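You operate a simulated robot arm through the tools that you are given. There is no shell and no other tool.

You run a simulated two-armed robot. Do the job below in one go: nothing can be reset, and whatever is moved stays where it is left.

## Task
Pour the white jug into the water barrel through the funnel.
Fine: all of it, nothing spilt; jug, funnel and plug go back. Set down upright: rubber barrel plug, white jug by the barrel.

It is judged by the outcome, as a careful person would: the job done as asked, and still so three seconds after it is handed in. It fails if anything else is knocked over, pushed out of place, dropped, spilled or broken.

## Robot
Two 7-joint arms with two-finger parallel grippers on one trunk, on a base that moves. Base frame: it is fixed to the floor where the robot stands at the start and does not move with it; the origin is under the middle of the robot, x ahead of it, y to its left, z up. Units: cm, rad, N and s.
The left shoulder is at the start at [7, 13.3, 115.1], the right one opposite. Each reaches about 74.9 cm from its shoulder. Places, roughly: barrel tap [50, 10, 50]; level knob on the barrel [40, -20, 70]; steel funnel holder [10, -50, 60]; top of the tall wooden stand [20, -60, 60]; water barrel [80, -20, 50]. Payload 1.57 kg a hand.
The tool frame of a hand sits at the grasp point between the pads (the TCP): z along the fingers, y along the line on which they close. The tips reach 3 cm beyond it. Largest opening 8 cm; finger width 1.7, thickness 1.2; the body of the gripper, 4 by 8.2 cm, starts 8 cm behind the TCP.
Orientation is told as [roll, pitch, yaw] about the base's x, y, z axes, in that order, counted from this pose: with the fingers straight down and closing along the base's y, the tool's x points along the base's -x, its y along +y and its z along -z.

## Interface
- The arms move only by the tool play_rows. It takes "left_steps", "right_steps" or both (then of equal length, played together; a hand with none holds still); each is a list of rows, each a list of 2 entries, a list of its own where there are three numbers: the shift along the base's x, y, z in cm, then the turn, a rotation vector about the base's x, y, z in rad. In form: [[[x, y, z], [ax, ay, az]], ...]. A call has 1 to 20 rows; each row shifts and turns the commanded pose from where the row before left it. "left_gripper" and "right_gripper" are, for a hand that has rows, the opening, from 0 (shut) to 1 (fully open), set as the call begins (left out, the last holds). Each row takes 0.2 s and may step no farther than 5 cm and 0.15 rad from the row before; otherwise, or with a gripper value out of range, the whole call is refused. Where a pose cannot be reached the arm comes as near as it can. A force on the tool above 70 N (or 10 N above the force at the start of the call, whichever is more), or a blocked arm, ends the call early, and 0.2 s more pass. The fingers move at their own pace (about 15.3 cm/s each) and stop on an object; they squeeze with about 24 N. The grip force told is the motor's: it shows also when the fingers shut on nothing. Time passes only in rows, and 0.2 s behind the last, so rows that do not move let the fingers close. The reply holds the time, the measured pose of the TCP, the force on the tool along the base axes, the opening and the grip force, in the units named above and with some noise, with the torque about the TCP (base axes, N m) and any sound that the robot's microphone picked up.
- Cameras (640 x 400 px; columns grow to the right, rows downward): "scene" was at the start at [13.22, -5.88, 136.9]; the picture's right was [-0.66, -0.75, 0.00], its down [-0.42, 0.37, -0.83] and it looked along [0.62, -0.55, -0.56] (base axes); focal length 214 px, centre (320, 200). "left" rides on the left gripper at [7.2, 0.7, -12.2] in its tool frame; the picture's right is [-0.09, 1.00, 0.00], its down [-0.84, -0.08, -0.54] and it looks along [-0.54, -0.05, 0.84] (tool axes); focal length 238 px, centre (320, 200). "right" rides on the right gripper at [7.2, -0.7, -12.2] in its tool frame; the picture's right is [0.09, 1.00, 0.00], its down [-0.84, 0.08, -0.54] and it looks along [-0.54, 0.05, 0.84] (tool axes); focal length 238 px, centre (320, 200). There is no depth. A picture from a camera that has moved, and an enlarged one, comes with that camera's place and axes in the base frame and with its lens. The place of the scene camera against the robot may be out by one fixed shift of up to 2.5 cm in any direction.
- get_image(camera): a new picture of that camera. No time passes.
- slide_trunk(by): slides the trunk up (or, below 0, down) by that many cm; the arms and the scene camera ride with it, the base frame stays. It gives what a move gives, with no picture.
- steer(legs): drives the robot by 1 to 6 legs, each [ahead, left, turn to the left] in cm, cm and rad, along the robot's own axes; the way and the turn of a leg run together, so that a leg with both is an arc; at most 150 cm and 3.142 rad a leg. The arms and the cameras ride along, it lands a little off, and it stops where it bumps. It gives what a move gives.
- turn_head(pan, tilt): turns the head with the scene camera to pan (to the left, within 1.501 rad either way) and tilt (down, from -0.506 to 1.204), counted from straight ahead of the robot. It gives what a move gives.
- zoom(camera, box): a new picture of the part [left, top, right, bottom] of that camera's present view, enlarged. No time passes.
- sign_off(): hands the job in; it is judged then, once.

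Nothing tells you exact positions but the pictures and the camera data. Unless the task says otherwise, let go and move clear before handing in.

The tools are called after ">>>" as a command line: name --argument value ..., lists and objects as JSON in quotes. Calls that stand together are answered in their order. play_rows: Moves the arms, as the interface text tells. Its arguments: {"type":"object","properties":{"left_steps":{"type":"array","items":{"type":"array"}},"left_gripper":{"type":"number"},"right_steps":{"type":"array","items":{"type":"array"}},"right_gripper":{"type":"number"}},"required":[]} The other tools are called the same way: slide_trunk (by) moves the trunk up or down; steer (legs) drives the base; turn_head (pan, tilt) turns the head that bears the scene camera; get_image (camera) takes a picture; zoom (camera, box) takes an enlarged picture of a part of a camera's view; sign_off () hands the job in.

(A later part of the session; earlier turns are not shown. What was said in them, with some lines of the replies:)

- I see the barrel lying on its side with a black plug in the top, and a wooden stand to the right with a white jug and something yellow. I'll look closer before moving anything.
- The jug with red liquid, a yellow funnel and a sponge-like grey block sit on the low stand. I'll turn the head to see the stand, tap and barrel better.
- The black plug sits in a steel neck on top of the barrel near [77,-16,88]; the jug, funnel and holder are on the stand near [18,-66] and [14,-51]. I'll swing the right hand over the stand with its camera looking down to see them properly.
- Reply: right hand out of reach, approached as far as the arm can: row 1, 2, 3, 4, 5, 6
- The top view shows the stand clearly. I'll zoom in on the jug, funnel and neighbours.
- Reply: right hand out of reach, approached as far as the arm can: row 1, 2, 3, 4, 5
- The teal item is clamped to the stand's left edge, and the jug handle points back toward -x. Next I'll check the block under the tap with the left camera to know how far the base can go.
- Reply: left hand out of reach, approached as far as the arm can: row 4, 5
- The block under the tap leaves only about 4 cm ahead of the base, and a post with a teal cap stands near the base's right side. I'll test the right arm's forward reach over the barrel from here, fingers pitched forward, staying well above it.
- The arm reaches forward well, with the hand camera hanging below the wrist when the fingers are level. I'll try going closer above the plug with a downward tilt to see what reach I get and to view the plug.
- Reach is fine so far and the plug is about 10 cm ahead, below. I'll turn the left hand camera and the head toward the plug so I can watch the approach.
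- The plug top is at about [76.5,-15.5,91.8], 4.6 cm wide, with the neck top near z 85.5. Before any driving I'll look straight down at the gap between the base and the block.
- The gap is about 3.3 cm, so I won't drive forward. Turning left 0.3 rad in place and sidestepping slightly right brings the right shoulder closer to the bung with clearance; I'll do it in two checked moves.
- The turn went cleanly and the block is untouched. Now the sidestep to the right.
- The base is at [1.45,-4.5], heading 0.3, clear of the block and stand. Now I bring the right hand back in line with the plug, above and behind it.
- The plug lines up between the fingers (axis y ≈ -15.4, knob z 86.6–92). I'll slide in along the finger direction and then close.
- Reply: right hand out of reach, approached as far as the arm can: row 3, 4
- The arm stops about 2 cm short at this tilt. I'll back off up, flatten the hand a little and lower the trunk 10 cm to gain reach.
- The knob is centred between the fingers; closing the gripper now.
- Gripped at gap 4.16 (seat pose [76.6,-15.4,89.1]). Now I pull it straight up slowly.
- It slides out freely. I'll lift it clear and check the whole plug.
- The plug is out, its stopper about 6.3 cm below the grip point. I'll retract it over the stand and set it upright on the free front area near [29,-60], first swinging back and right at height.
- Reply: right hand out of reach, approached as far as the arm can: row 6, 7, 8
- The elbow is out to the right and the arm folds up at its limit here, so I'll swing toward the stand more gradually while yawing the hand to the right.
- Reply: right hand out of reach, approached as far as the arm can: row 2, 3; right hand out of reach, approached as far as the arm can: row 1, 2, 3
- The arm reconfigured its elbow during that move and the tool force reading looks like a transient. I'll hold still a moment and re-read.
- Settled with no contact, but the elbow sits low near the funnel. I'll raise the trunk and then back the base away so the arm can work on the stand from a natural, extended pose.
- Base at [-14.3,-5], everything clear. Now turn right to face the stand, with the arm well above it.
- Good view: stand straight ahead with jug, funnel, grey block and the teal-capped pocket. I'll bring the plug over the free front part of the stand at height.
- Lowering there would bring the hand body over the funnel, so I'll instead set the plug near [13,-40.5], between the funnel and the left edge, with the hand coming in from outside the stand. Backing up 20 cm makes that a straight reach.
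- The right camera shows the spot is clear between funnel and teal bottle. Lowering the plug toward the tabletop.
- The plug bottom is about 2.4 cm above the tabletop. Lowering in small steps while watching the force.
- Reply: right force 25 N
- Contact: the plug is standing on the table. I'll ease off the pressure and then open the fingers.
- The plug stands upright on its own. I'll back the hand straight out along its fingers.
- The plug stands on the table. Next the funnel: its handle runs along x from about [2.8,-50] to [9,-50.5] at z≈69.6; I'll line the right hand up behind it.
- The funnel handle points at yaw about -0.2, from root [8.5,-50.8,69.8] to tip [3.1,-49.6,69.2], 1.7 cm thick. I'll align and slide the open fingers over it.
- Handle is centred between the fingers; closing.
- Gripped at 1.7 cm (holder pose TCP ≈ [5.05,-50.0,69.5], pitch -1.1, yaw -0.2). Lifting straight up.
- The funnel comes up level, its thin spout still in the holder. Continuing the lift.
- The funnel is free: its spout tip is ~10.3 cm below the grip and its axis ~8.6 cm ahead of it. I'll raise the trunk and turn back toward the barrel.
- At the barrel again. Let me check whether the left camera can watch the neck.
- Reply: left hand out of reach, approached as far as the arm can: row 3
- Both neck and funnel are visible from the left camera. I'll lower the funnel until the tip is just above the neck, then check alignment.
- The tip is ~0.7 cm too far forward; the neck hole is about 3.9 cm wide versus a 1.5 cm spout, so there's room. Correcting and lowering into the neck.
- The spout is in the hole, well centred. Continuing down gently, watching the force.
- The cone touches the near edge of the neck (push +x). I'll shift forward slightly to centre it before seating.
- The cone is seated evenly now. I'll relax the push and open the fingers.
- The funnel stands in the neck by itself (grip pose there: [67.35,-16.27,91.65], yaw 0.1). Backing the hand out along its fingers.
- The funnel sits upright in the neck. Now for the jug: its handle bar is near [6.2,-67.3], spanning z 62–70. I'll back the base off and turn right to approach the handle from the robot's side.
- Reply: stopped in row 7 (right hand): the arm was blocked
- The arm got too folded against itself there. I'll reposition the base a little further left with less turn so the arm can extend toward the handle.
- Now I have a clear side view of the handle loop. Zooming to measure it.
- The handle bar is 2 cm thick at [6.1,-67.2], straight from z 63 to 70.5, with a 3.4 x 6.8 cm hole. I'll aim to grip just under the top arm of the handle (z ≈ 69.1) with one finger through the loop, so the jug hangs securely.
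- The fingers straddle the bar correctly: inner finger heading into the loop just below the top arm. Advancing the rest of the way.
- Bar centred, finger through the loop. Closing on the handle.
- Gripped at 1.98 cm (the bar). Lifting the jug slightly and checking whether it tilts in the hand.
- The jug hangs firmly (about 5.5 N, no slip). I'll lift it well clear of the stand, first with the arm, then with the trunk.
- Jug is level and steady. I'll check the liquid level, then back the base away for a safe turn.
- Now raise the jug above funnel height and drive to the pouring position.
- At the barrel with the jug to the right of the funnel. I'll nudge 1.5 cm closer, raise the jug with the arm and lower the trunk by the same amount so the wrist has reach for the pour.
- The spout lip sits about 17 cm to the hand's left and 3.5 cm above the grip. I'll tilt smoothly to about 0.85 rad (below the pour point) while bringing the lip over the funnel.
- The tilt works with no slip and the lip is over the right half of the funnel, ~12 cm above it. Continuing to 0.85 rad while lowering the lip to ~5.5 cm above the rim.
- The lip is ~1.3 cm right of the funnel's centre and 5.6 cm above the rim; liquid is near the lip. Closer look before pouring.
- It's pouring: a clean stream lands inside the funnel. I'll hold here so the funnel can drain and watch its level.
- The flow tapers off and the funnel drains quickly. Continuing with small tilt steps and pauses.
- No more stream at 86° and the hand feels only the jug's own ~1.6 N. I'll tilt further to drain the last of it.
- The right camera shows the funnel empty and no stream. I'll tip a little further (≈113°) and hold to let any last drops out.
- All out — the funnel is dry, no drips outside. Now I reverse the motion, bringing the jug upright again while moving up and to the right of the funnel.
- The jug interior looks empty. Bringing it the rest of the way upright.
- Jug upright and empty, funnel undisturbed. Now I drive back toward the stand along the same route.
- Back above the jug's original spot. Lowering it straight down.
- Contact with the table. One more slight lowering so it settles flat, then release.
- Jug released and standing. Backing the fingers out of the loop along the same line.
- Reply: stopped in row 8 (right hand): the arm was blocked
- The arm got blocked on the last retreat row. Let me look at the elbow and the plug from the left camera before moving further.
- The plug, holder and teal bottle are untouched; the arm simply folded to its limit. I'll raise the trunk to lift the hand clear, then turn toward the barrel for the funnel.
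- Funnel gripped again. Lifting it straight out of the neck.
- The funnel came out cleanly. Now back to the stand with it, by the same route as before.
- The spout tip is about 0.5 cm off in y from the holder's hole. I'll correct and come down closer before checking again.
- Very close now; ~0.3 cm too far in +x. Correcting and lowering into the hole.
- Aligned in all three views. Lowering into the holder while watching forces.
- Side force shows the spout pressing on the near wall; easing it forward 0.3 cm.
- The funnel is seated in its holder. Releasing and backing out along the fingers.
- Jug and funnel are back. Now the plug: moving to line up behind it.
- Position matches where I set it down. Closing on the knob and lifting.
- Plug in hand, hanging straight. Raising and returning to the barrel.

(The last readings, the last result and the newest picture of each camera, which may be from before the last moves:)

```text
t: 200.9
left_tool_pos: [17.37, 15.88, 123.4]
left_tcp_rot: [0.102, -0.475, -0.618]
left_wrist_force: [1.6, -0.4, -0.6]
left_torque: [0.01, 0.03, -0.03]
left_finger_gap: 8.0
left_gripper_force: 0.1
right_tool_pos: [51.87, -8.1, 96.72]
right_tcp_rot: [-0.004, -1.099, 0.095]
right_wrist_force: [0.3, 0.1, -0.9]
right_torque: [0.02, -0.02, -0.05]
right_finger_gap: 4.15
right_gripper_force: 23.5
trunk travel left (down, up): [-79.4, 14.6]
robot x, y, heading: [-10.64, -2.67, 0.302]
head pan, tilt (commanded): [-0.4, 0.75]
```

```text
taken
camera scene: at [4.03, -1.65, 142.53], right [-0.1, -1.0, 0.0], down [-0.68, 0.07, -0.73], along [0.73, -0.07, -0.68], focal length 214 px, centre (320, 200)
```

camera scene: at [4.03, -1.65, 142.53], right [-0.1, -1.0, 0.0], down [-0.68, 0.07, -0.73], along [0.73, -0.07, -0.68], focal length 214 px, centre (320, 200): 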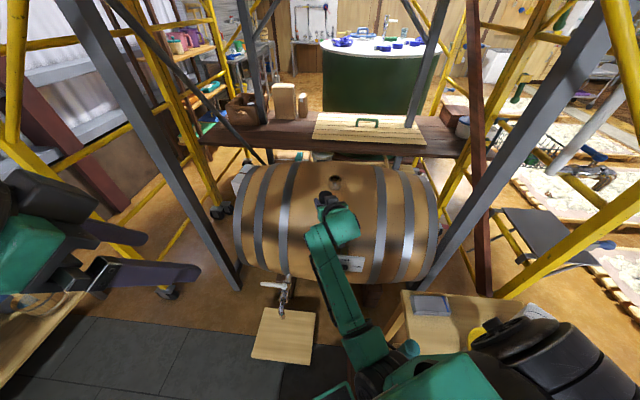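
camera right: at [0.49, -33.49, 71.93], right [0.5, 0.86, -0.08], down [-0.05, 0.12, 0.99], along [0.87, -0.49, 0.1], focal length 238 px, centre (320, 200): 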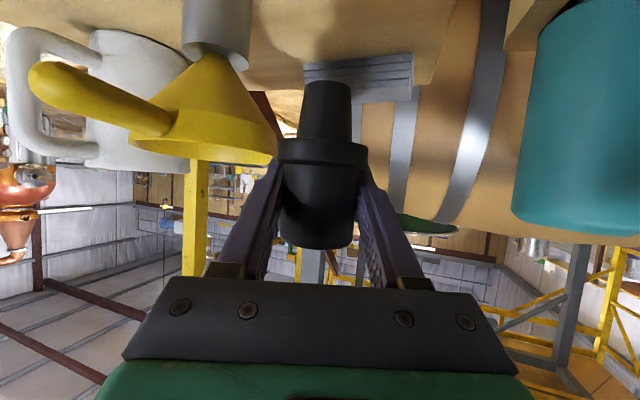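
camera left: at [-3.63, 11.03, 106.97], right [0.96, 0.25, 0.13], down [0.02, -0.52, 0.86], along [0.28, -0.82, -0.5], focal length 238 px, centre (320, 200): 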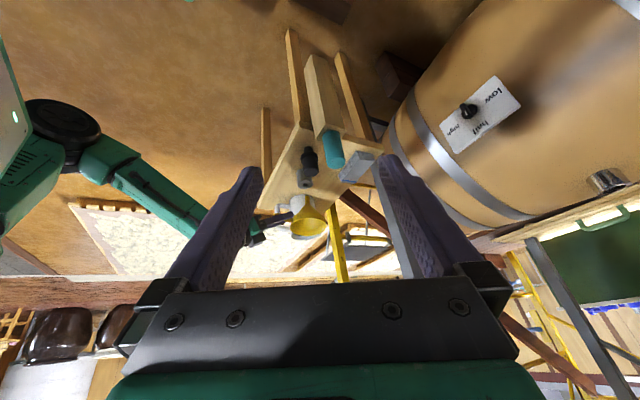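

>>> steer --legs '[[10.4, -5.6, 0]]'

>>> get_image --camera "right"

>>> get_image --camera "left"

```text
t: 202.1
left_tool_pos: [28.85, 13.71, 123.53]
left_tcp_rot: [0.103, -0.478, -0.622]
left_wrist_force: [-0.7, -0.2, -0.2]
left_torque: [-0.01, -0.01, -0.04]
left_finger_gap: 8.02
left_gripper_force: 0.0
right_tool_pos: [63.13, -10.4, 96.85]
right_tcp_rot: [-0.005, -1.1, 0.096]
right_wrist_force: [0.5, -0.3, -0.5]
right_torque: [0.04, 0.05, 0.01]
right_finger_gap: 4.18
right_gripper_force: 23.5
trunk travel left (down, up): [-79.4, 14.6]
robot x, y, heading: [0.82, -4.38, 0.306]
head pan, tilt (commanded): [-0.4, 0.75]
```

```text
taken
camera right: at [49.13, -12.48, 95.96], right [-0.13, 0.99, -0.08], down [-0.11, 0.07, 0.99], along [0.98, 0.14, 0.1], focal length 238 px, centre (320, 200)
```

right: 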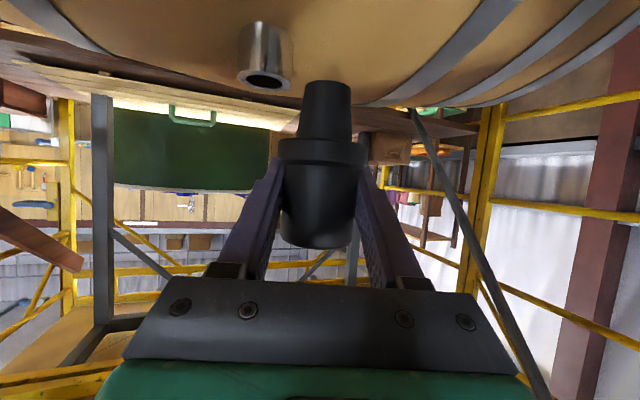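

```text
taken
camera left: at [18.76, 20.31, 130.99], right [0.61, 0.78, 0.13], down [0.33, -0.4, 0.86], along [0.73, -0.48, -0.5], focal length 238 px, centre (320, 200)
```

left: 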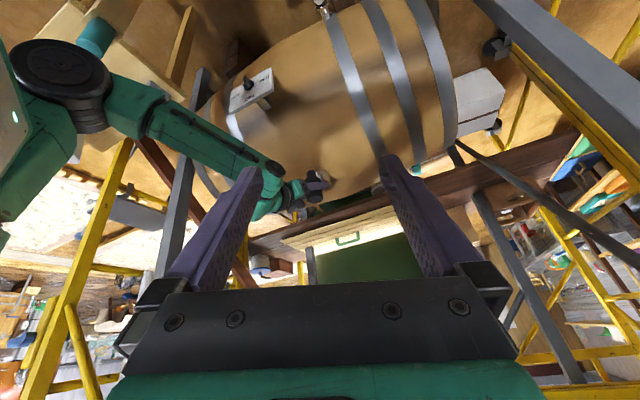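

>>> play_rows --right_steps '[[[1, -1, 2.6], [0, 0, -0.019]], [[1, -1, 2.6], [0, 0, -0.019]], [[1, -1, 2.6], [0, 0, -0.019]], [[1, -1, 2.6], [0, 0, -0.019]], [[1, -1, 2.6], [0, 0, -0.019]]]'

>>> slide_trunk --by -15

>>> get_image --camera "right"

>>> zoom --camera "left" --box '[250, 130, 390, 260]'

```text
t: 203.3
left_tool_pos: [29.04, 13.72, 123.21]
left_tcp_rot: [0.102, -0.477, -0.621]
left_wrist_force: [-0.2, 0.7, 0.4]
left_torque: [-0.02, -0.02, 0.02]
left_finger_gap: 8.02
left_gripper_force: 0.0
right_tool_pos: [68.38, -15.4, 109.47]
right_tcp_rot: [-0.004, -1.098, 0.003]
right_wrist_force: [-0.1, 0.7, -1.2]
right_torque: [0.02, 0.02, -0.01]
right_finger_gap: 4.17
right_gripper_force: 24.0
trunk travel left (down, up): [-79.4, 14.6]
robot x, y, heading: [0.57, -4.89, 0.304]
head pan, tilt (commanded): [-0.4, 0.75]
```

```text
t: 205.1
left_tool_pos: [28.95, 13.64, 108.5]
left_tcp_rot: [0.101, -0.479, -0.621]
left_wrist_force: [0.3, 0.0, -0.3]
left_torque: [-0.03, -0.01, 0.01]
left_finger_gap: 8.01
left_gripper_force: 0.0
right_tool_pos: [68.32, -15.39, 94.64]
right_tcp_rot: [-0.002, -1.098, 0.0]
right_wrist_force: [0.8, 0.0, -1.2]
right_torque: [-0.01, 0.0, -0.01]
right_finger_gap: 4.15
right_gripper_force: 24.0
trunk travel left (down, up): [-64.4, 29.6]
robot x, y, heading: [1.22, -4.57, 0.306]
head pan, tilt (commanded): [-0.4, 0.75]
```

```text
taken
camera right: at [54.12, -16.22, 93.88], right [-0.04, 1.0, -0.08], down [-0.1, 0.08, 0.99], along [0.99, 0.05, 0.1], focal length 238 px, centre (320, 200)
```

right: 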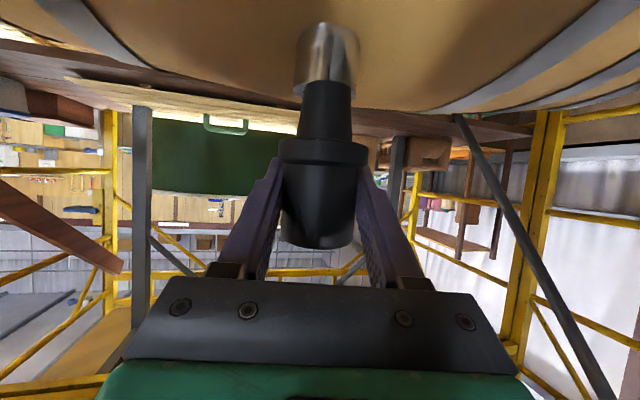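

```text
3.08 times, centred on (320, 195) of left
camera zoom: at [18.91, 20.28, 115.98], right [0.61, 0.78, 0.13], down [0.33, -0.4, 0.86], along [0.72, -0.48, -0.5], focal length 733 px, centre (320, 215)
```

zoom: 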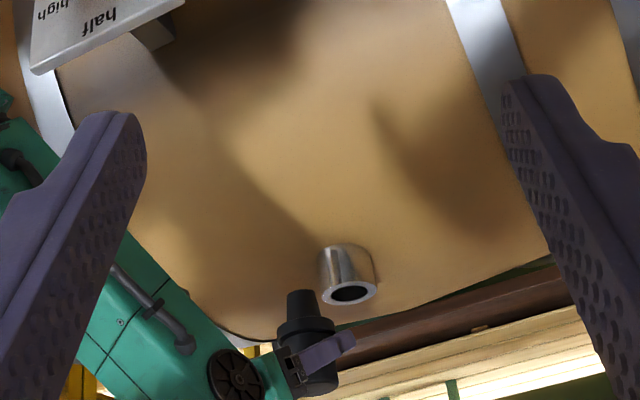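

>>> play_rows --right_steps '[[[1.2, 0, 0.6], [0, 0, 0]], [[1.5, 0, 0.5], [0, 0, 0]], [[1.5, 0, 0.2], [0, 0, 0]], [[1.5, 0, 0], [0, 0, 0]], [[1.5, 0, 0], [0, 0, 0]], [[1.0, 0, 0], [0, 0, 0]]]'

>>> zoom --camera "right" --box '[240, 0, 400, 130]'

>>> zoom --camera "left" --box '[290, 170, 370, 240]'

>>> zoom --camera "scene" --box '[290, 130, 400, 220]'

```text
t: 206.5
left_tool_pos: [29.02, 13.64, 108.36]
left_tcp_rot: [0.101, -0.478, -0.619]
left_wrist_force: [0.2, 0.9, 0.7]
left_torque: [-0.01, 0.05, -0.02]
left_finger_gap: 8.01
left_gripper_force: 0.1
right_tool_pos: [76.49, -15.41, 96.04]
right_tcp_rot: [-0.002, -1.099, 0.002]
right_wrist_force: [-0.3, 0.4, 0.1]
right_torque: [0.03, 0.01, 0.01]
right_finger_gap: 4.17
right_gripper_force: 24.1
trunk travel left (down, up): [-64.4, 29.6]
robot x, y, heading: [1.24, -4.26, 0.305]
head pan, tilt (commanded): [-0.4, 0.75]
```

```text
3.08 times, centred on (320, 65) of right
camera zoom: at [62.41, -16.2, 95.19], right [-0.04, 1.0, -0.08], down [-0.1, 0.08, 0.99], along [0.99, 0.05, 0.1], focal length 733 px, centre (320, 615)
```

zoom: 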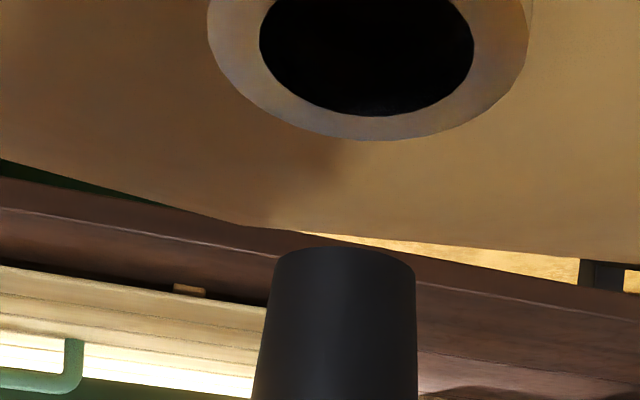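

```text
5.71 times, centred on (330, 205) of left
camera zoom: at [18.95, 20.28, 115.97], right [0.61, 0.78, 0.13], down [0.33, -0.4, 0.86], along [0.72, -0.48, -0.5], focal length 1362 px, centre (263, 171)
```

zoom: 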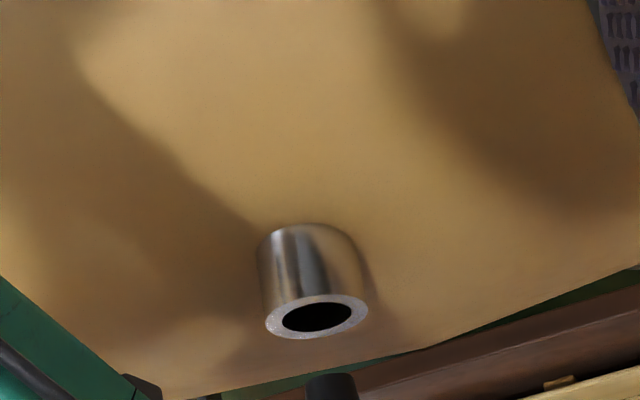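

```text
4.44 times, centred on (345, 175) of scene
camera zoom: at [15.63, -3.9, 127.54], right [-0.1, -1.0, 0.0], down [-0.68, 0.07, -0.73], along [0.73, -0.07, -0.68], focal length 953 px, centre (209, 311)
```

zoom: 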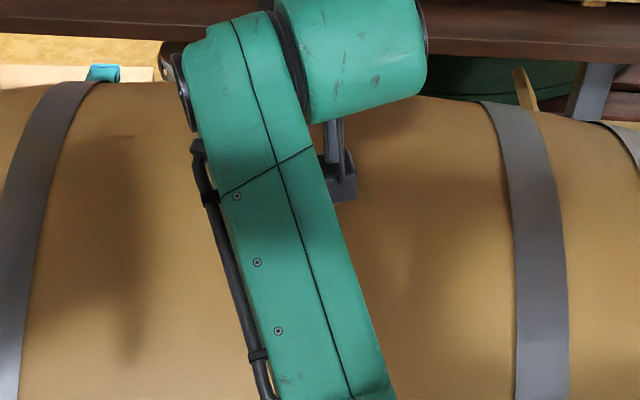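

>>> zoom --camera "left" --box '[290, 200, 370, 270]'

```text
5.71 times, centred on (330, 235) of left
camera zoom: at [18.95, 20.28, 115.97], right [0.61, 0.78, 0.13], down [0.33, -0.4, 0.86], along [0.72, -0.48, -0.5], focal length 1362 px, centre (263, 0)
```

zoom: 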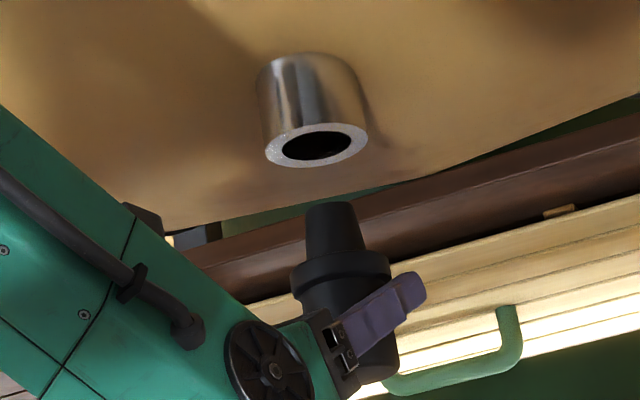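

Lateral alignment is good; it looks ~0.3–0.5 cm far in x. Small correction, then lower to just above the neck and recheck.

>>> play_rows --right_steps '[[[-0.25, 0.06, -0.8], [0, 0, 0]], [[0, 0, -1], [0, 0, 0]], [[0, 0, -1], [0, 0, 0]]]'

>>> zoom --camera "right" --box '[240, 0, 400, 130]'

>>> zoom --camera "left" --box '[300, 200, 360, 250]'

```text
t: 207.3
left_tool_pos: [29.06, 13.67, 108.38]
left_tcp_rot: [0.101, -0.477, -0.62]
left_wrist_force: [-0.6, -0.5, -0.4]
left_torque: [-0.02, 0.04, 0.02]
left_finger_gap: 7.98
left_gripper_force: 0.1
right_tool_pos: [76.25, -15.42, 93.22]
right_tcp_rot: [-0.004, -1.099, -0.001]
right_wrist_force: [1.3, 0.8, 0.1]
right_torque: [-0.02, 0.04, 0.0]
right_finger_gap: 4.17
right_gripper_force: 23.6
trunk travel left (down, up): [-64.4, 29.6]
robot x, y, heading: [0.93, -4.81, 0.305]
head pan, tilt (commanded): [-0.4, 0.75]
```

```text
3.08 times, centred on (320, 65) of right
camera zoom: at [62.1, -16.17, 92.37], right [-0.04, 1.0, -0.08], down [-0.1, 0.08, 0.99], along [0.99, 0.05, 0.1], focal length 733 px, centre (320, 615)
```

zoom: 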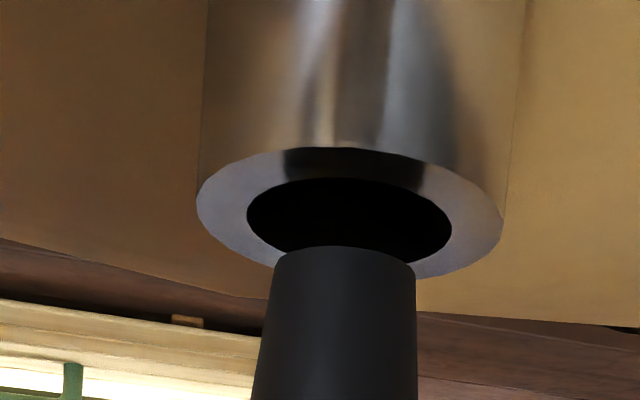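

```text
8.00 times, centred on (330, 225) of left
camera zoom: at [18.94, 20.28, 115.97], right [0.61, 0.78, 0.13], down [0.33, -0.4, 0.86], along [0.72, -0.48, -0.5], focal length 1907 px, centre (240, 0)
```

zoom: 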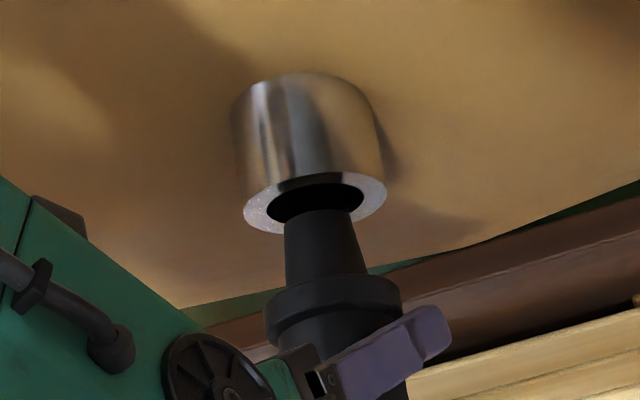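

Aligned. Lowering the stopper into the neck.

>>> play_rows --right_steps '[[[0.08, 0, -0.6], [0, 0, 0]], [[0, 0, -0.6], [0, 0, 0]], [[0, 0, -0.6], [0, 0, 0]], [[0, 0, -0.5], [0, 0, 0]]]'

>>> get_image --camera "right"

>>> zoom --camera "left" --box '[300, 200, 360, 250]'

```text
t: 208.3
left_tool_pos: [29.05, 13.66, 108.38]
left_tcp_rot: [0.102, -0.476, -0.622]
left_wrist_force: [-0.1, -0.8, 0.7]
left_torque: [0.01, 0.01, -0.01]
left_finger_gap: 8.0
left_gripper_force: 0.1
right_tool_pos: [76.37, -15.49, 90.82]
right_tcp_rot: [-0.004, -1.1, 0.003]
right_wrist_force: [0.1, -0.7, 0.3]
right_torque: [0.03, 0.0, -0.01]
right_finger_gap: 4.14
right_gripper_force: 24.0
trunk travel left (down, up): [-64.4, 29.6]
robot x, y, heading: [0.85, -4.69, 0.301]
head pan, tilt (commanded): [-0.4, 0.75]
```

```text
taken
camera right: at [62.14, -16.13, 90.05], right [-0.04, 1.0, -0.08], down [-0.1, 0.08, 0.99], along [0.99, 0.05, 0.1], focal length 238 px, centre (320, 200)
```

right: 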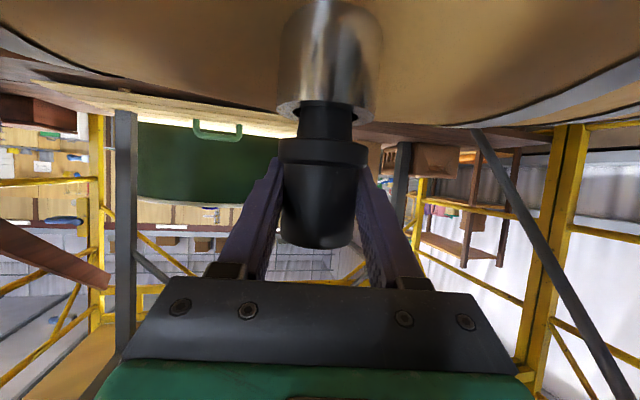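

```text
8.00 times, centred on (330, 225) of left
camera zoom: at [18.94, 20.28, 115.97], right [0.61, 0.78, 0.13], down [0.33, -0.4, 0.86], along [0.72, -0.48, -0.5], focal length 1907 px, centre (240, 0)
```

zoom: 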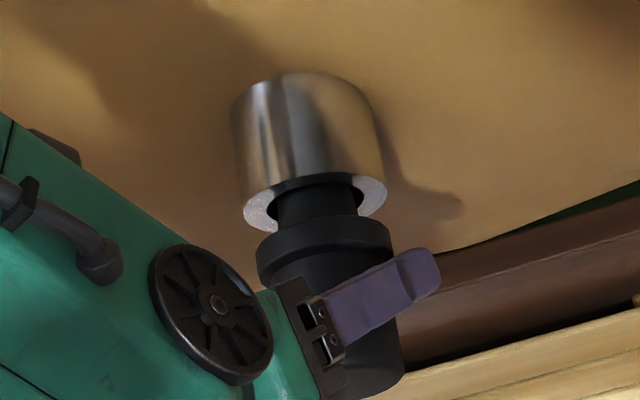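

>>> play_rows --right_steps '[[[0, 0, -0.5], [0, 0, 0]], [[0, 0, -0.5], [0, 0, 0]], [[0, 0, -0.4], [0, 0, 0]]]'

>>> play_rows --right_steps '[[[0, 0, -0.25], [0, 0, 0]]]'

>>> get_image --camera "right"

>>> zoom --camera "left" --box '[300, 200, 360, 250]'

```text
t: 209.1
left_tool_pos: [28.99, 13.67, 108.35]
left_tcp_rot: [0.101, -0.477, -0.622]
left_wrist_force: [-0.1, 0.1, -0.5]
left_torque: [0.03, 0.01, -0.01]
left_finger_gap: 8.0
left_gripper_force: 0.1
right_tool_pos: [76.29, -15.33, 89.56]
right_tcp_rot: [-0.002, -1.101, 0.0]
right_wrist_force: [-0.2, -0.1, -1.5]
right_torque: [0.01, -0.02, 0.01]
right_finger_gap: 4.16
right_gripper_force: 23.9
trunk travel left (down, up): [-64.4, 29.6]
robot x, y, heading: [0.97, -4.14, 0.3]
head pan, tilt (commanded): [-0.4, 0.75]
```

```text
t: 209.5
left_tool_pos: [28.93, 13.68, 108.35]
left_tcp_rot: [0.102, -0.479, -0.621]
left_wrist_force: [-0.2, 0.4, 0.1]
left_torque: [-0.02, 0.01, 0.0]
left_finger_gap: 8.02
left_gripper_force: 0.0
right_tool_pos: [76.43, -15.33, 89.3]
right_tcp_rot: [-0.004, -1.101, -0.001]
right_wrist_force: [1.1, 0.4, 0.4]
right_torque: [-0.02, -0.01, 0.02]
right_finger_gap: 4.17
right_gripper_force: 23.5
trunk travel left (down, up): [-64.4, 29.6]
robot x, y, heading: [0.74, -4.43, 0.3]
head pan, tilt (commanded): [-0.4, 0.75]
```

```text
taken
camera right: at [62.15, -16.13, 88.43], right [-0.04, 1.0, -0.08], down [-0.1, 0.08, 0.99], along [0.99, 0.05, 0.1], focal length 238 px, centre (320, 200)
```

right: 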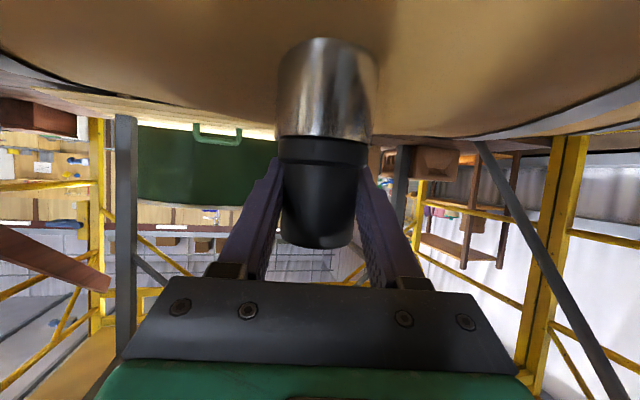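

```text
8.00 times, centred on (330, 225) of left
camera zoom: at [18.91, 20.28, 115.98], right [0.61, 0.78, 0.13], down [0.33, -0.4, 0.86], along [0.72, -0.48, -0.5], focal length 1907 px, centre (240, 0)
```

zoom: 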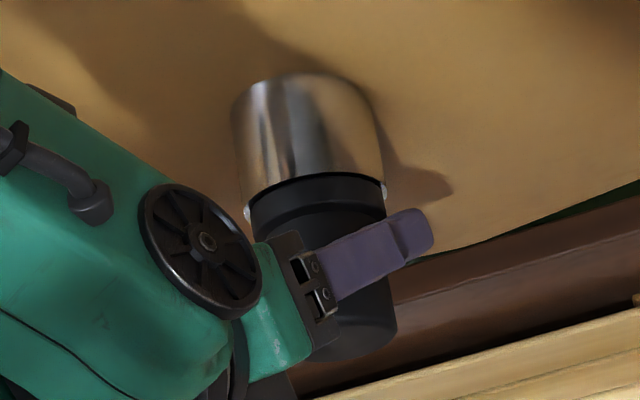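

The flange is nearly flush like at the start. Pressing down lightly to seat it.

>>> play_rows --right_steps '[[[0, 0, -0.3], [0, 0, 0]]]'

>>> play_rows --right_steps '[[[0, 0, -0.2], [0, 0, 0]]]'

>>> zoom --camera "right" --box '[240, 20, 400, 260]'

```text
t: 209.9
left_tool_pos: [28.97, 13.64, 108.47]
left_tcp_rot: [0.1, -0.478, -0.621]
left_wrist_force: [0.1, 1.1, -0.8]
left_torque: [0.03, 0.01, 0.03]
left_finger_gap: 7.99
left_gripper_force: 0.1
right_tool_pos: [76.26, -15.37, 89.29]
right_tcp_rot: [-0.001, -1.107, 0.0]
right_wrist_force: [4.8, -1.9, 7.9]
right_torque: [0.09, -0.33, -0.02]
right_finger_gap: 4.16
right_gripper_force: 23.4
trunk travel left (down, up): [-64.4, 29.6]
robot x, y, heading: [1.26, -4.31, 0.307]
head pan, tilt (commanded): [-0.4, 0.75]
```

```text
t: 210.3
left_tool_pos: [28.79, 13.62, 108.57]
left_tcp_rot: [0.103, -0.477, -0.621]
left_wrist_force: [0.1, 0.5, 0.3]
left_torque: [-0.02, 0.02, -0.01]
left_finger_gap: 8.01
left_gripper_force: 0.1
right_tool_pos: [76.21, -15.45, 89.32]
right_tcp_rot: [-0.003, -1.111, 0.001]
right_wrist_force: [11.8, -1.6, 18.7]
right_torque: [0.23, -0.11, -0.16]
right_finger_gap: 4.16
right_gripper_force: 23.8
trunk travel left (down, up): [-64.4, 29.6]
robot x, y, heading: [0.54, -4.28, 0.303]
head pan, tilt (commanded): [-0.4, 0.75]
```

```text
1.67 times, centred on (320, 140) of right
camera zoom: at [62.12, -16.13, 88.26], right [-0.04, 1.0, -0.08], down [-0.11, 0.08, 0.99], along [0.99, 0.05, 0.11], focal length 397 px, centre (320, 300)
```

zoom: 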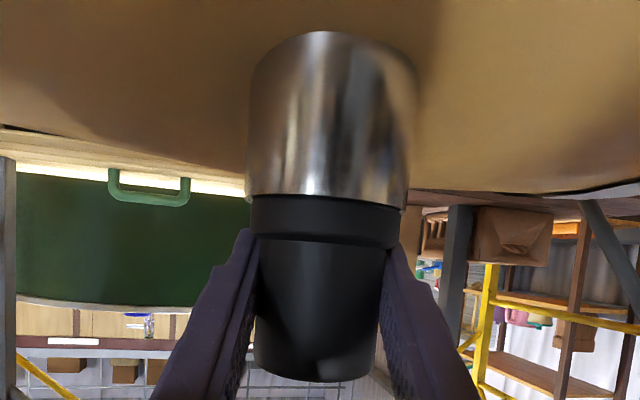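

Firm contact: it's seated. Relieving the pressure and releasing.

>>> play_rows --right_steps '[[[0.15, 0, 0.3], [0, 0, 0]], [[0.05, 0, 0.1], [0, 0, 0]]]'

>>> play_rows --right_steps '[[[0, 0, 0], [0, 0, 0]], [[0, 0, 0], [0, 0, 0]], [[0, 0, 0], [0, 0, 0]]]' --right_gripper 0.9

>>> get_image --camera "right"

>>> zoom --camera "left" --box '[300, 200, 360, 250]'

```text
t: 210.9
left_tool_pos: [28.86, 13.71, 108.45]
left_tcp_rot: [0.101, -0.479, -0.622]
left_wrist_force: [0.4, 0.5, -0.3]
left_torque: [-0.02, 0.03, -0.01]
left_finger_gap: 7.99
left_gripper_force: 0.1
right_tool_pos: [76.31, -15.34, 89.24]
right_tcp_rot: [-0.005, -1.1, 0.0]
right_wrist_force: [0.1, -1.1, 12.6]
right_torque: [0.09, -0.3, -0.03]
right_finger_gap: 4.14
right_gripper_force: 24.0
trunk travel left (down, up): [-64.4, 29.6]
robot x, y, heading: [1.16, -4.57, 0.306]
head pan, tilt (commanded): [-0.4, 0.75]
```

```text
t: 211.7
left_tool_pos: [28.99, 13.7, 108.36]
left_tcp_rot: [0.101, -0.478, -0.621]
left_wrist_force: [0.4, 0.0, -0.1]
left_torque: [0.02, 0.04, -0.02]
left_finger_gap: 8.02
left_gripper_force: 0.1
right_tool_pos: [76.51, -15.47, 89.01]
right_tcp_rot: [-0.002, -1.098, 0.0]
right_wrist_force: [-0.5, -0.5, 0.4]
right_torque: [-0.01, 0.0, -0.01]
right_finger_gap: 7.22
right_gripper_force: 0.1
trunk travel left (down, up): [-64.4, 29.6]
robot x, y, heading: [1.12, -4.66, 0.3]
head pan, tilt (commanded): [-0.4, 0.75]
```

```text
taken
camera right: at [62.37, -16.16, 88.25], right [-0.04, 1.0, -0.08], down [-0.1, 0.08, 0.99], along [0.99, 0.05, 0.1], focal length 238 px, centre (320, 200)
```

right: 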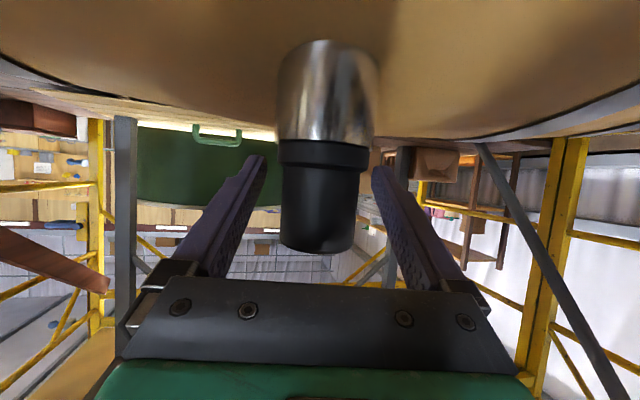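

```text
8.00 times, centred on (330, 225) of left
camera zoom: at [18.95, 20.29, 115.96], right [0.61, 0.78, 0.13], down [0.33, -0.4, 0.86], along [0.72, -0.48, -0.5], focal length 1907 px, centre (240, 0)
```

zoom: 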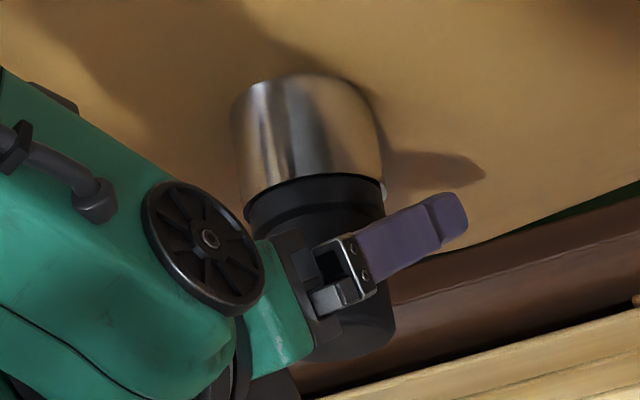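

The plug sits as it did at the start. Backing the hand off along its fingers.

>>> play_rows --right_steps '[[[-0.9, 0, 0.45], [0, 0, 0]], [[-1.3, 0, 0.7], [0, 0, 0]], [[-1.3, 0, 0.7], [0, 0, 0]], [[-1.8, 0, 0.9], [0, 0, 0]], [[-1.8, 0, 0.9], [0, 0, 0]], [[-1.8, 0, 1.5], [0, 0, 0]], [[-2, 0, 2], [0, 0, 0]]]'

>>> get_image --camera "right"

>>> zoom --camera "left" --box '[290, 190, 370, 250]'

>>> zoom --camera "scene" --box '[270, 120, 420, 230]'

```text
t: 213.3
left_tool_pos: [28.96, 13.61, 108.42]
left_tcp_rot: [0.102, -0.478, -0.621]
left_wrist_force: [1.2, -0.8, -0.4]
left_torque: [0.03, -0.06, 0.01]
left_finger_gap: 8.0
left_gripper_force: 0.1
right_tool_pos: [65.56, -15.33, 96.28]
right_tcp_rot: [-0.004, -1.1, 0.001]
right_wrist_force: [0.5, 0.4, 0.3]
right_torque: [-0.02, 0.01, -0.04]
right_finger_gap: 7.2
right_gripper_force: 0.0
trunk travel left (down, up): [-64.4, 29.6]
robot x, y, heading: [0.88, -4.65, 0.304]
head pan, tilt (commanded): [-0.4, 0.75]
```

```text
taken
camera right: at [51.37, -16.11, 95.53], right [-0.04, 1.0, -0.08], down [-0.1, 0.08, 0.99], along [0.99, 0.05, 0.1], focal length 238 px, centre (320, 200)
```

right: 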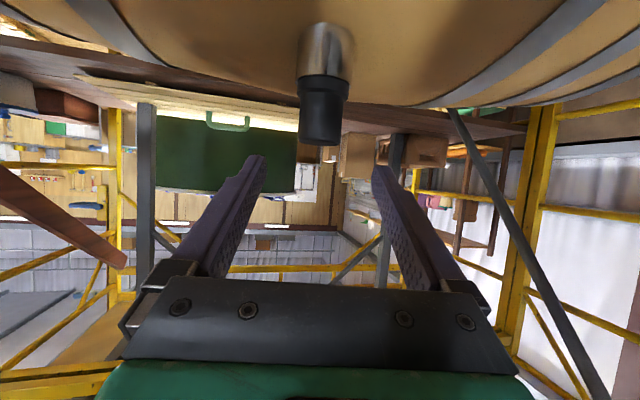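

```text
6.67 times, centred on (330, 220) of left
camera zoom: at [18.84, 20.3, 115.98], right [0.61, 0.78, 0.13], down [0.33, -0.4, 0.86], along [0.72, -0.48, -0.5], focal length 1589 px, centre (253, 67)
```

zoom: 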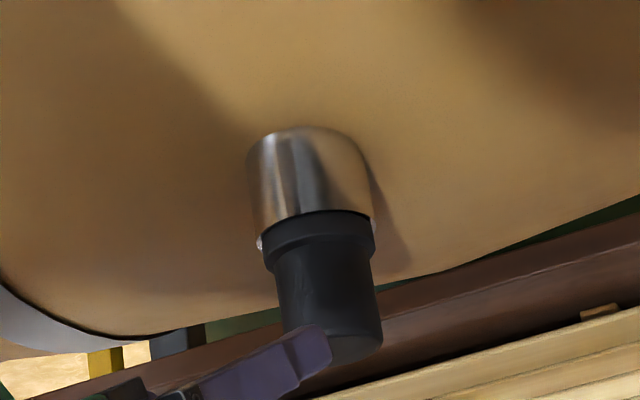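

```text
3.64 times, centred on (345, 175) of scene
camera zoom: at [15.5, -3.87, 127.55], right [-0.1, -1.0, 0.0], down [-0.68, 0.07, -0.73], along [0.73, -0.07, -0.68], focal length 780 px, centre (229, 291)
```

zoom: 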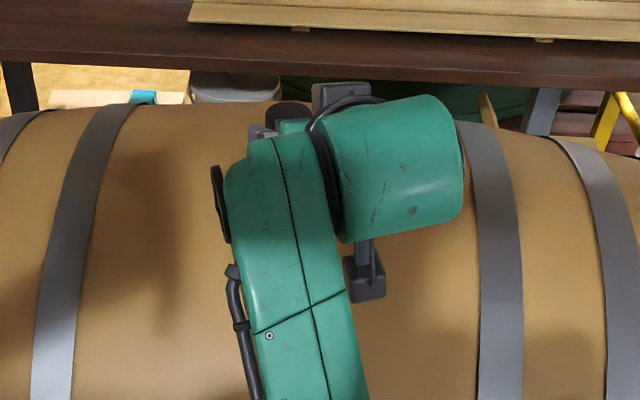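

The plug is in place. I'll retract the arm well clear and do a final check of the barrel, stand and surroundings.

>>> play_rows --right_steps '[[[-2.5, 0, 1.5], [0, 0, 0]], [[-3, 0, 1.5], [0, 0, 0]], [[-3, 0, 1.5], [0, 0, 0]], [[-3, 0, 1.5], [0, 0, 0]], [[-3, 0.5, 1.5], [0, 0, 0]]]'

>>> zoom --camera "scene" --box '[250, 100, 450, 240]'

>>> get_image --camera "left"

>>> turn_head --pan -1.25 --tilt 0.75

>>> get_image --camera "scene"

```text
t: 214.5
left_tool_pos: [28.93, 13.66, 108.34]
left_tcp_rot: [0.102, -0.479, -0.621]
left_wrist_force: [0.7, 0.7, -1.1]
left_torque: [0.05, -0.02, 0.03]
left_finger_gap: 8.01
left_gripper_force: 0.2
right_tool_pos: [51.15, -15.09, 103.97]
right_tcp_rot: [-0.033, -1.105, 0.021]
right_wrist_force: [-0.1, -1.2, 0.2]
right_torque: [0.02, 0.02, 0.0]
right_finger_gap: 7.2
right_gripper_force: 0.1
trunk travel left (down, up): [-64.4, 29.6]
robot x, y, heading: [1.01, -4.75, 0.305]
head pan, tilt (commanded): [-0.4, 0.75]
```

```text
2.86 times, centred on (350, 170) of scene
camera zoom: at [15.51, -3.87, 127.55], right [-0.1, -1.0, 0.0], down [-0.68, 0.07, -0.73], along [0.73, -0.07, -0.68], focal length 613 px, centre (234, 286)
```

zoom: 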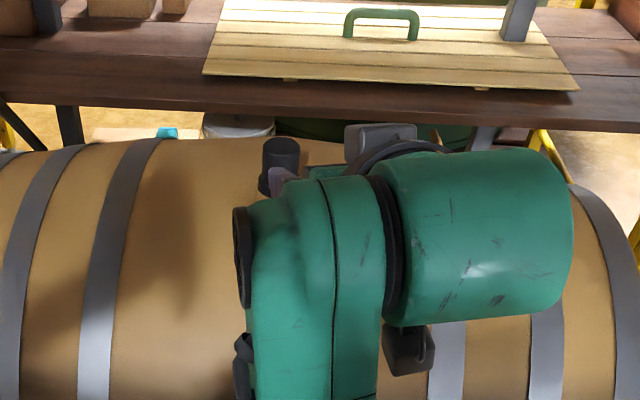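

```text
taken
camera left: at [18.85, 20.31, 115.98], right [0.61, 0.78, 0.13], down [0.33, -0.4, 0.86], along [0.72, -0.48, -0.5], focal length 238 px, centre (320, 200)
```

left: 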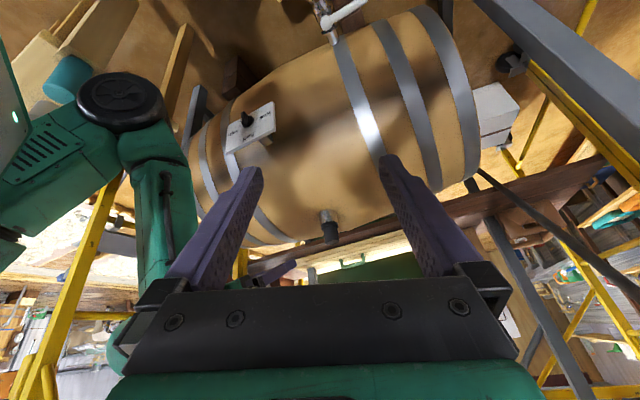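

```text
t: 215.7
left_tool_pos: [28.99, 13.68, 108.46]
left_tcp_rot: [0.102, -0.479, -0.623]
left_wrist_force: [-0.1, -0.5, 0.2]
left_torque: [0.0, 0.0, 0.0]
left_finger_gap: 8.01
left_gripper_force: 0.0
right_tool_pos: [51.2, -15.15, 104.0]
right_tcp_rot: [-0.027, -1.105, 0.016]
right_wrist_force: [-0.2, 0.0, 0.1]
right_torque: [0.01, 0.01, 0.01]
right_finger_gap: 7.18
right_gripper_force: 0.0
trunk travel left (down, up): [-64.4, 29.6]
robot x, y, heading: [0.94, -4.42, 0.303]
head pan, tilt (commanded): [-1.25, 0.75]
```

```text
taken
camera scene: at [12.19, -9.81, 127.55], right [-0.81, -0.59, 0.0], down [-0.4, 0.55, -0.73], along [0.43, -0.59, -0.68], focal length 214 px, centre (320, 200)
```

scene: 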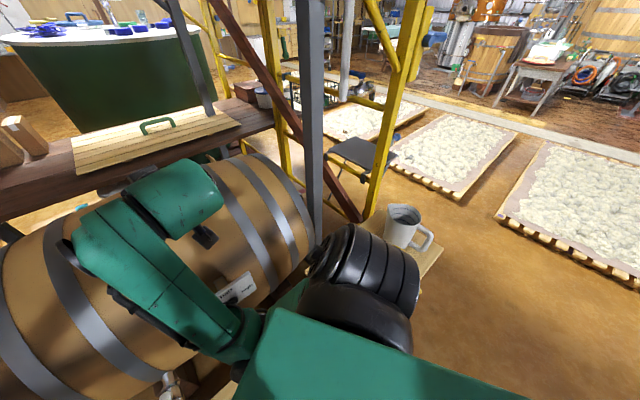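

>>> steer --legs '[[-30, 17, 0]]'

>>> turn_head --pan -0.5 --tilt 0.55

>>> get_image --camera "scene"

>>> zoom --camera "scene" --box '[330, 180, 560, 340]'

>>> zoom --camera "scene" --box '[180, 130, 400, 300]'

```text
t: 217.9
left_tool_pos: [-4.76, 21.03, 108.49]
left_tcp_rot: [0.102, -0.478, -0.622]
left_wrist_force: [-0.4, -0.6, -0.3]
left_torque: [0.02, -0.04, 0.0]
left_finger_gap: 7.99
left_gripper_force: 0.0
right_tool_pos: [17.41, -7.79, 104.01]
right_tcp_rot: [-0.03, -1.105, 0.017]
right_wrist_force: [-0.4, -0.2, 0.4]
right_torque: [0.01, 0.01, 0.03]
right_finger_gap: 7.21
right_gripper_force: 0.0
trunk travel left (down, up): [-64.4, 29.6]
robot x, y, heading: [-32.72, 2.74, 0.299]
head pan, tilt (commanded): [-1.25, 0.75]
```

```text
t: 219.0
left_tool_pos: [-4.78, 21.01, 108.53]
left_tcp_rot: [0.102, -0.477, -0.623]
left_wrist_force: [0.0, -0.6, 0.4]
left_torque: [-0.01, -0.01, -0.01]
left_finger_gap: 8.0
left_gripper_force: 0.0
right_tool_pos: [17.28, -7.8, 103.92]
right_tcp_rot: [-0.031, -1.106, 0.019]
right_wrist_force: [0.3, 0.4, 0.2]
right_torque: [0.02, -0.01, -0.01]
right_finger_gap: 7.21
right_gripper_force: 0.1
trunk travel left (down, up): [-64.4, 29.6]
robot x, y, heading: [-32.71, 2.44, 0.303]
head pan, tilt (commanded): [-0.499, 0.55]
```

```text
taken
camera scene: at [-17.7, 2.5, 129.28], right [-0.2, -0.98, 0.0], down [-0.51, 0.1, -0.85], along [0.84, -0.17, -0.52], focal length 214 px, centre (320, 200)
```

scene: 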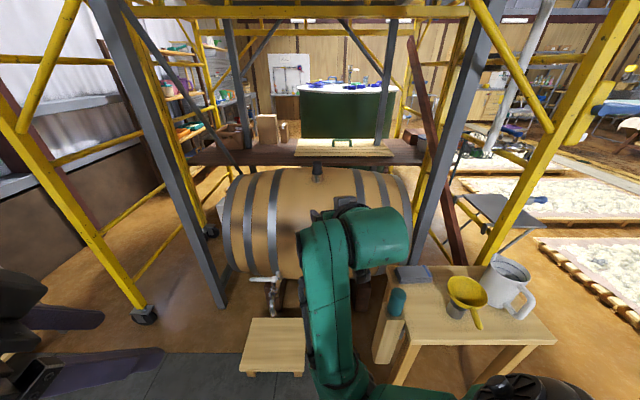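

```text
2.50 times, centred on (445, 260) of scene
camera zoom: at [-17.7, 2.5, 129.28], right [-0.2, -0.98, 0.0], down [-0.51, 0.1, -0.85], along [0.84, -0.17, -0.52], focal length 536 px, centre (8, 50)
```

zoom: 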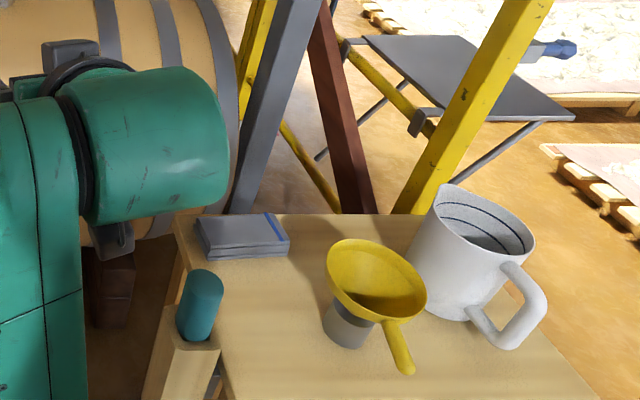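

```text
2.35 times, centred on (290, 215) of scene
camera zoom: at [-17.7, 2.5, 129.28], right [-0.2, -0.98, 0.0], down [-0.51, 0.1, -0.85], along [0.84, -0.17, -0.52], focal length 505 px, centre (391, 165)
```

zoom: 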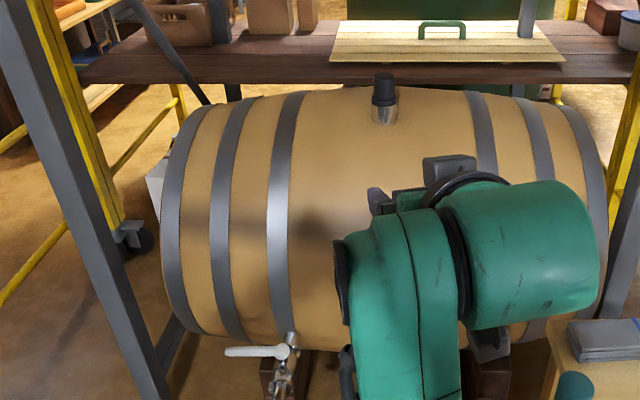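

>>> zoom --camera "scene" --box '[480, 240, 560, 330]'

>>> zoom --camera "scene" --box '[290, 145, 350, 200]'

```text
4.44 times, centred on (520, 285) of scene
camera zoom: at [-17.7, 2.5, 129.28], right [-0.2, -0.98, 0.0], down [-0.51, 0.1, -0.85], along [0.84, -0.17, -0.52], focal length 953 px, centre (-569, -178)
```

zoom: 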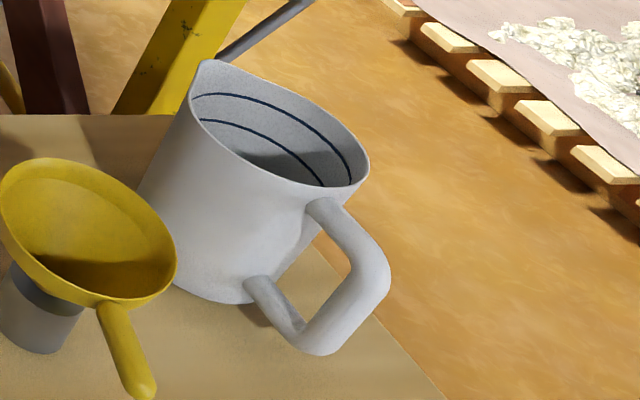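

```text
7.27 times, centred on (320, 172) of scene
camera zoom: at [-17.7, 2.5, 129.28], right [-0.2, -0.98, 0.0], down [-0.51, 0.1, -0.85], along [0.84, -0.17, -0.52], focal length 1560 px, centre (320, 400)
```

zoom: 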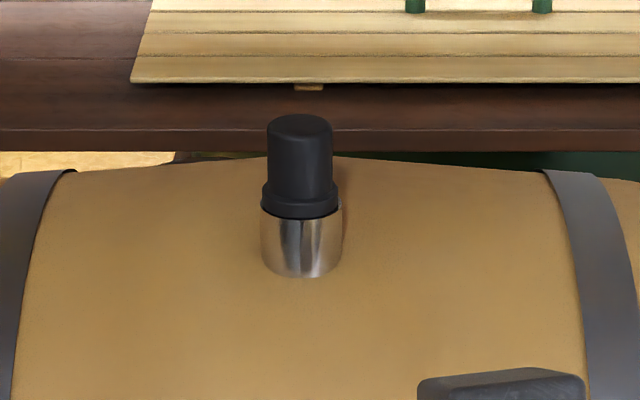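

The jug stands upright and empty on the stand. The funnel is in its holder, the plug is upright in the barrel neck, nothing is spilt, and the hands are clear. I'm handing the job in.

>>> sign_off

```text
The job is handed in.
```

The white jug is fully poured into the barrel through the funnel, and I saw no spill. I've handed the job in.

- **Jug:** it stands upright on the wooden stand, where it was, and it looks empty.
- **Funnel:** it is seated in the steel holder. Its handle points about 0.15 rad off from how I found it.
- **Plug:** it is back in the barrel neck, upright and pressed in. It sits perhaps 1–2 mm off centre.
- **Everything else:** the last pictures show nothing else moved or knocked over. I didn't touch the tap or the level knob.

Both hands are empty and clear, and the robot is backed away from the barrel and stand.
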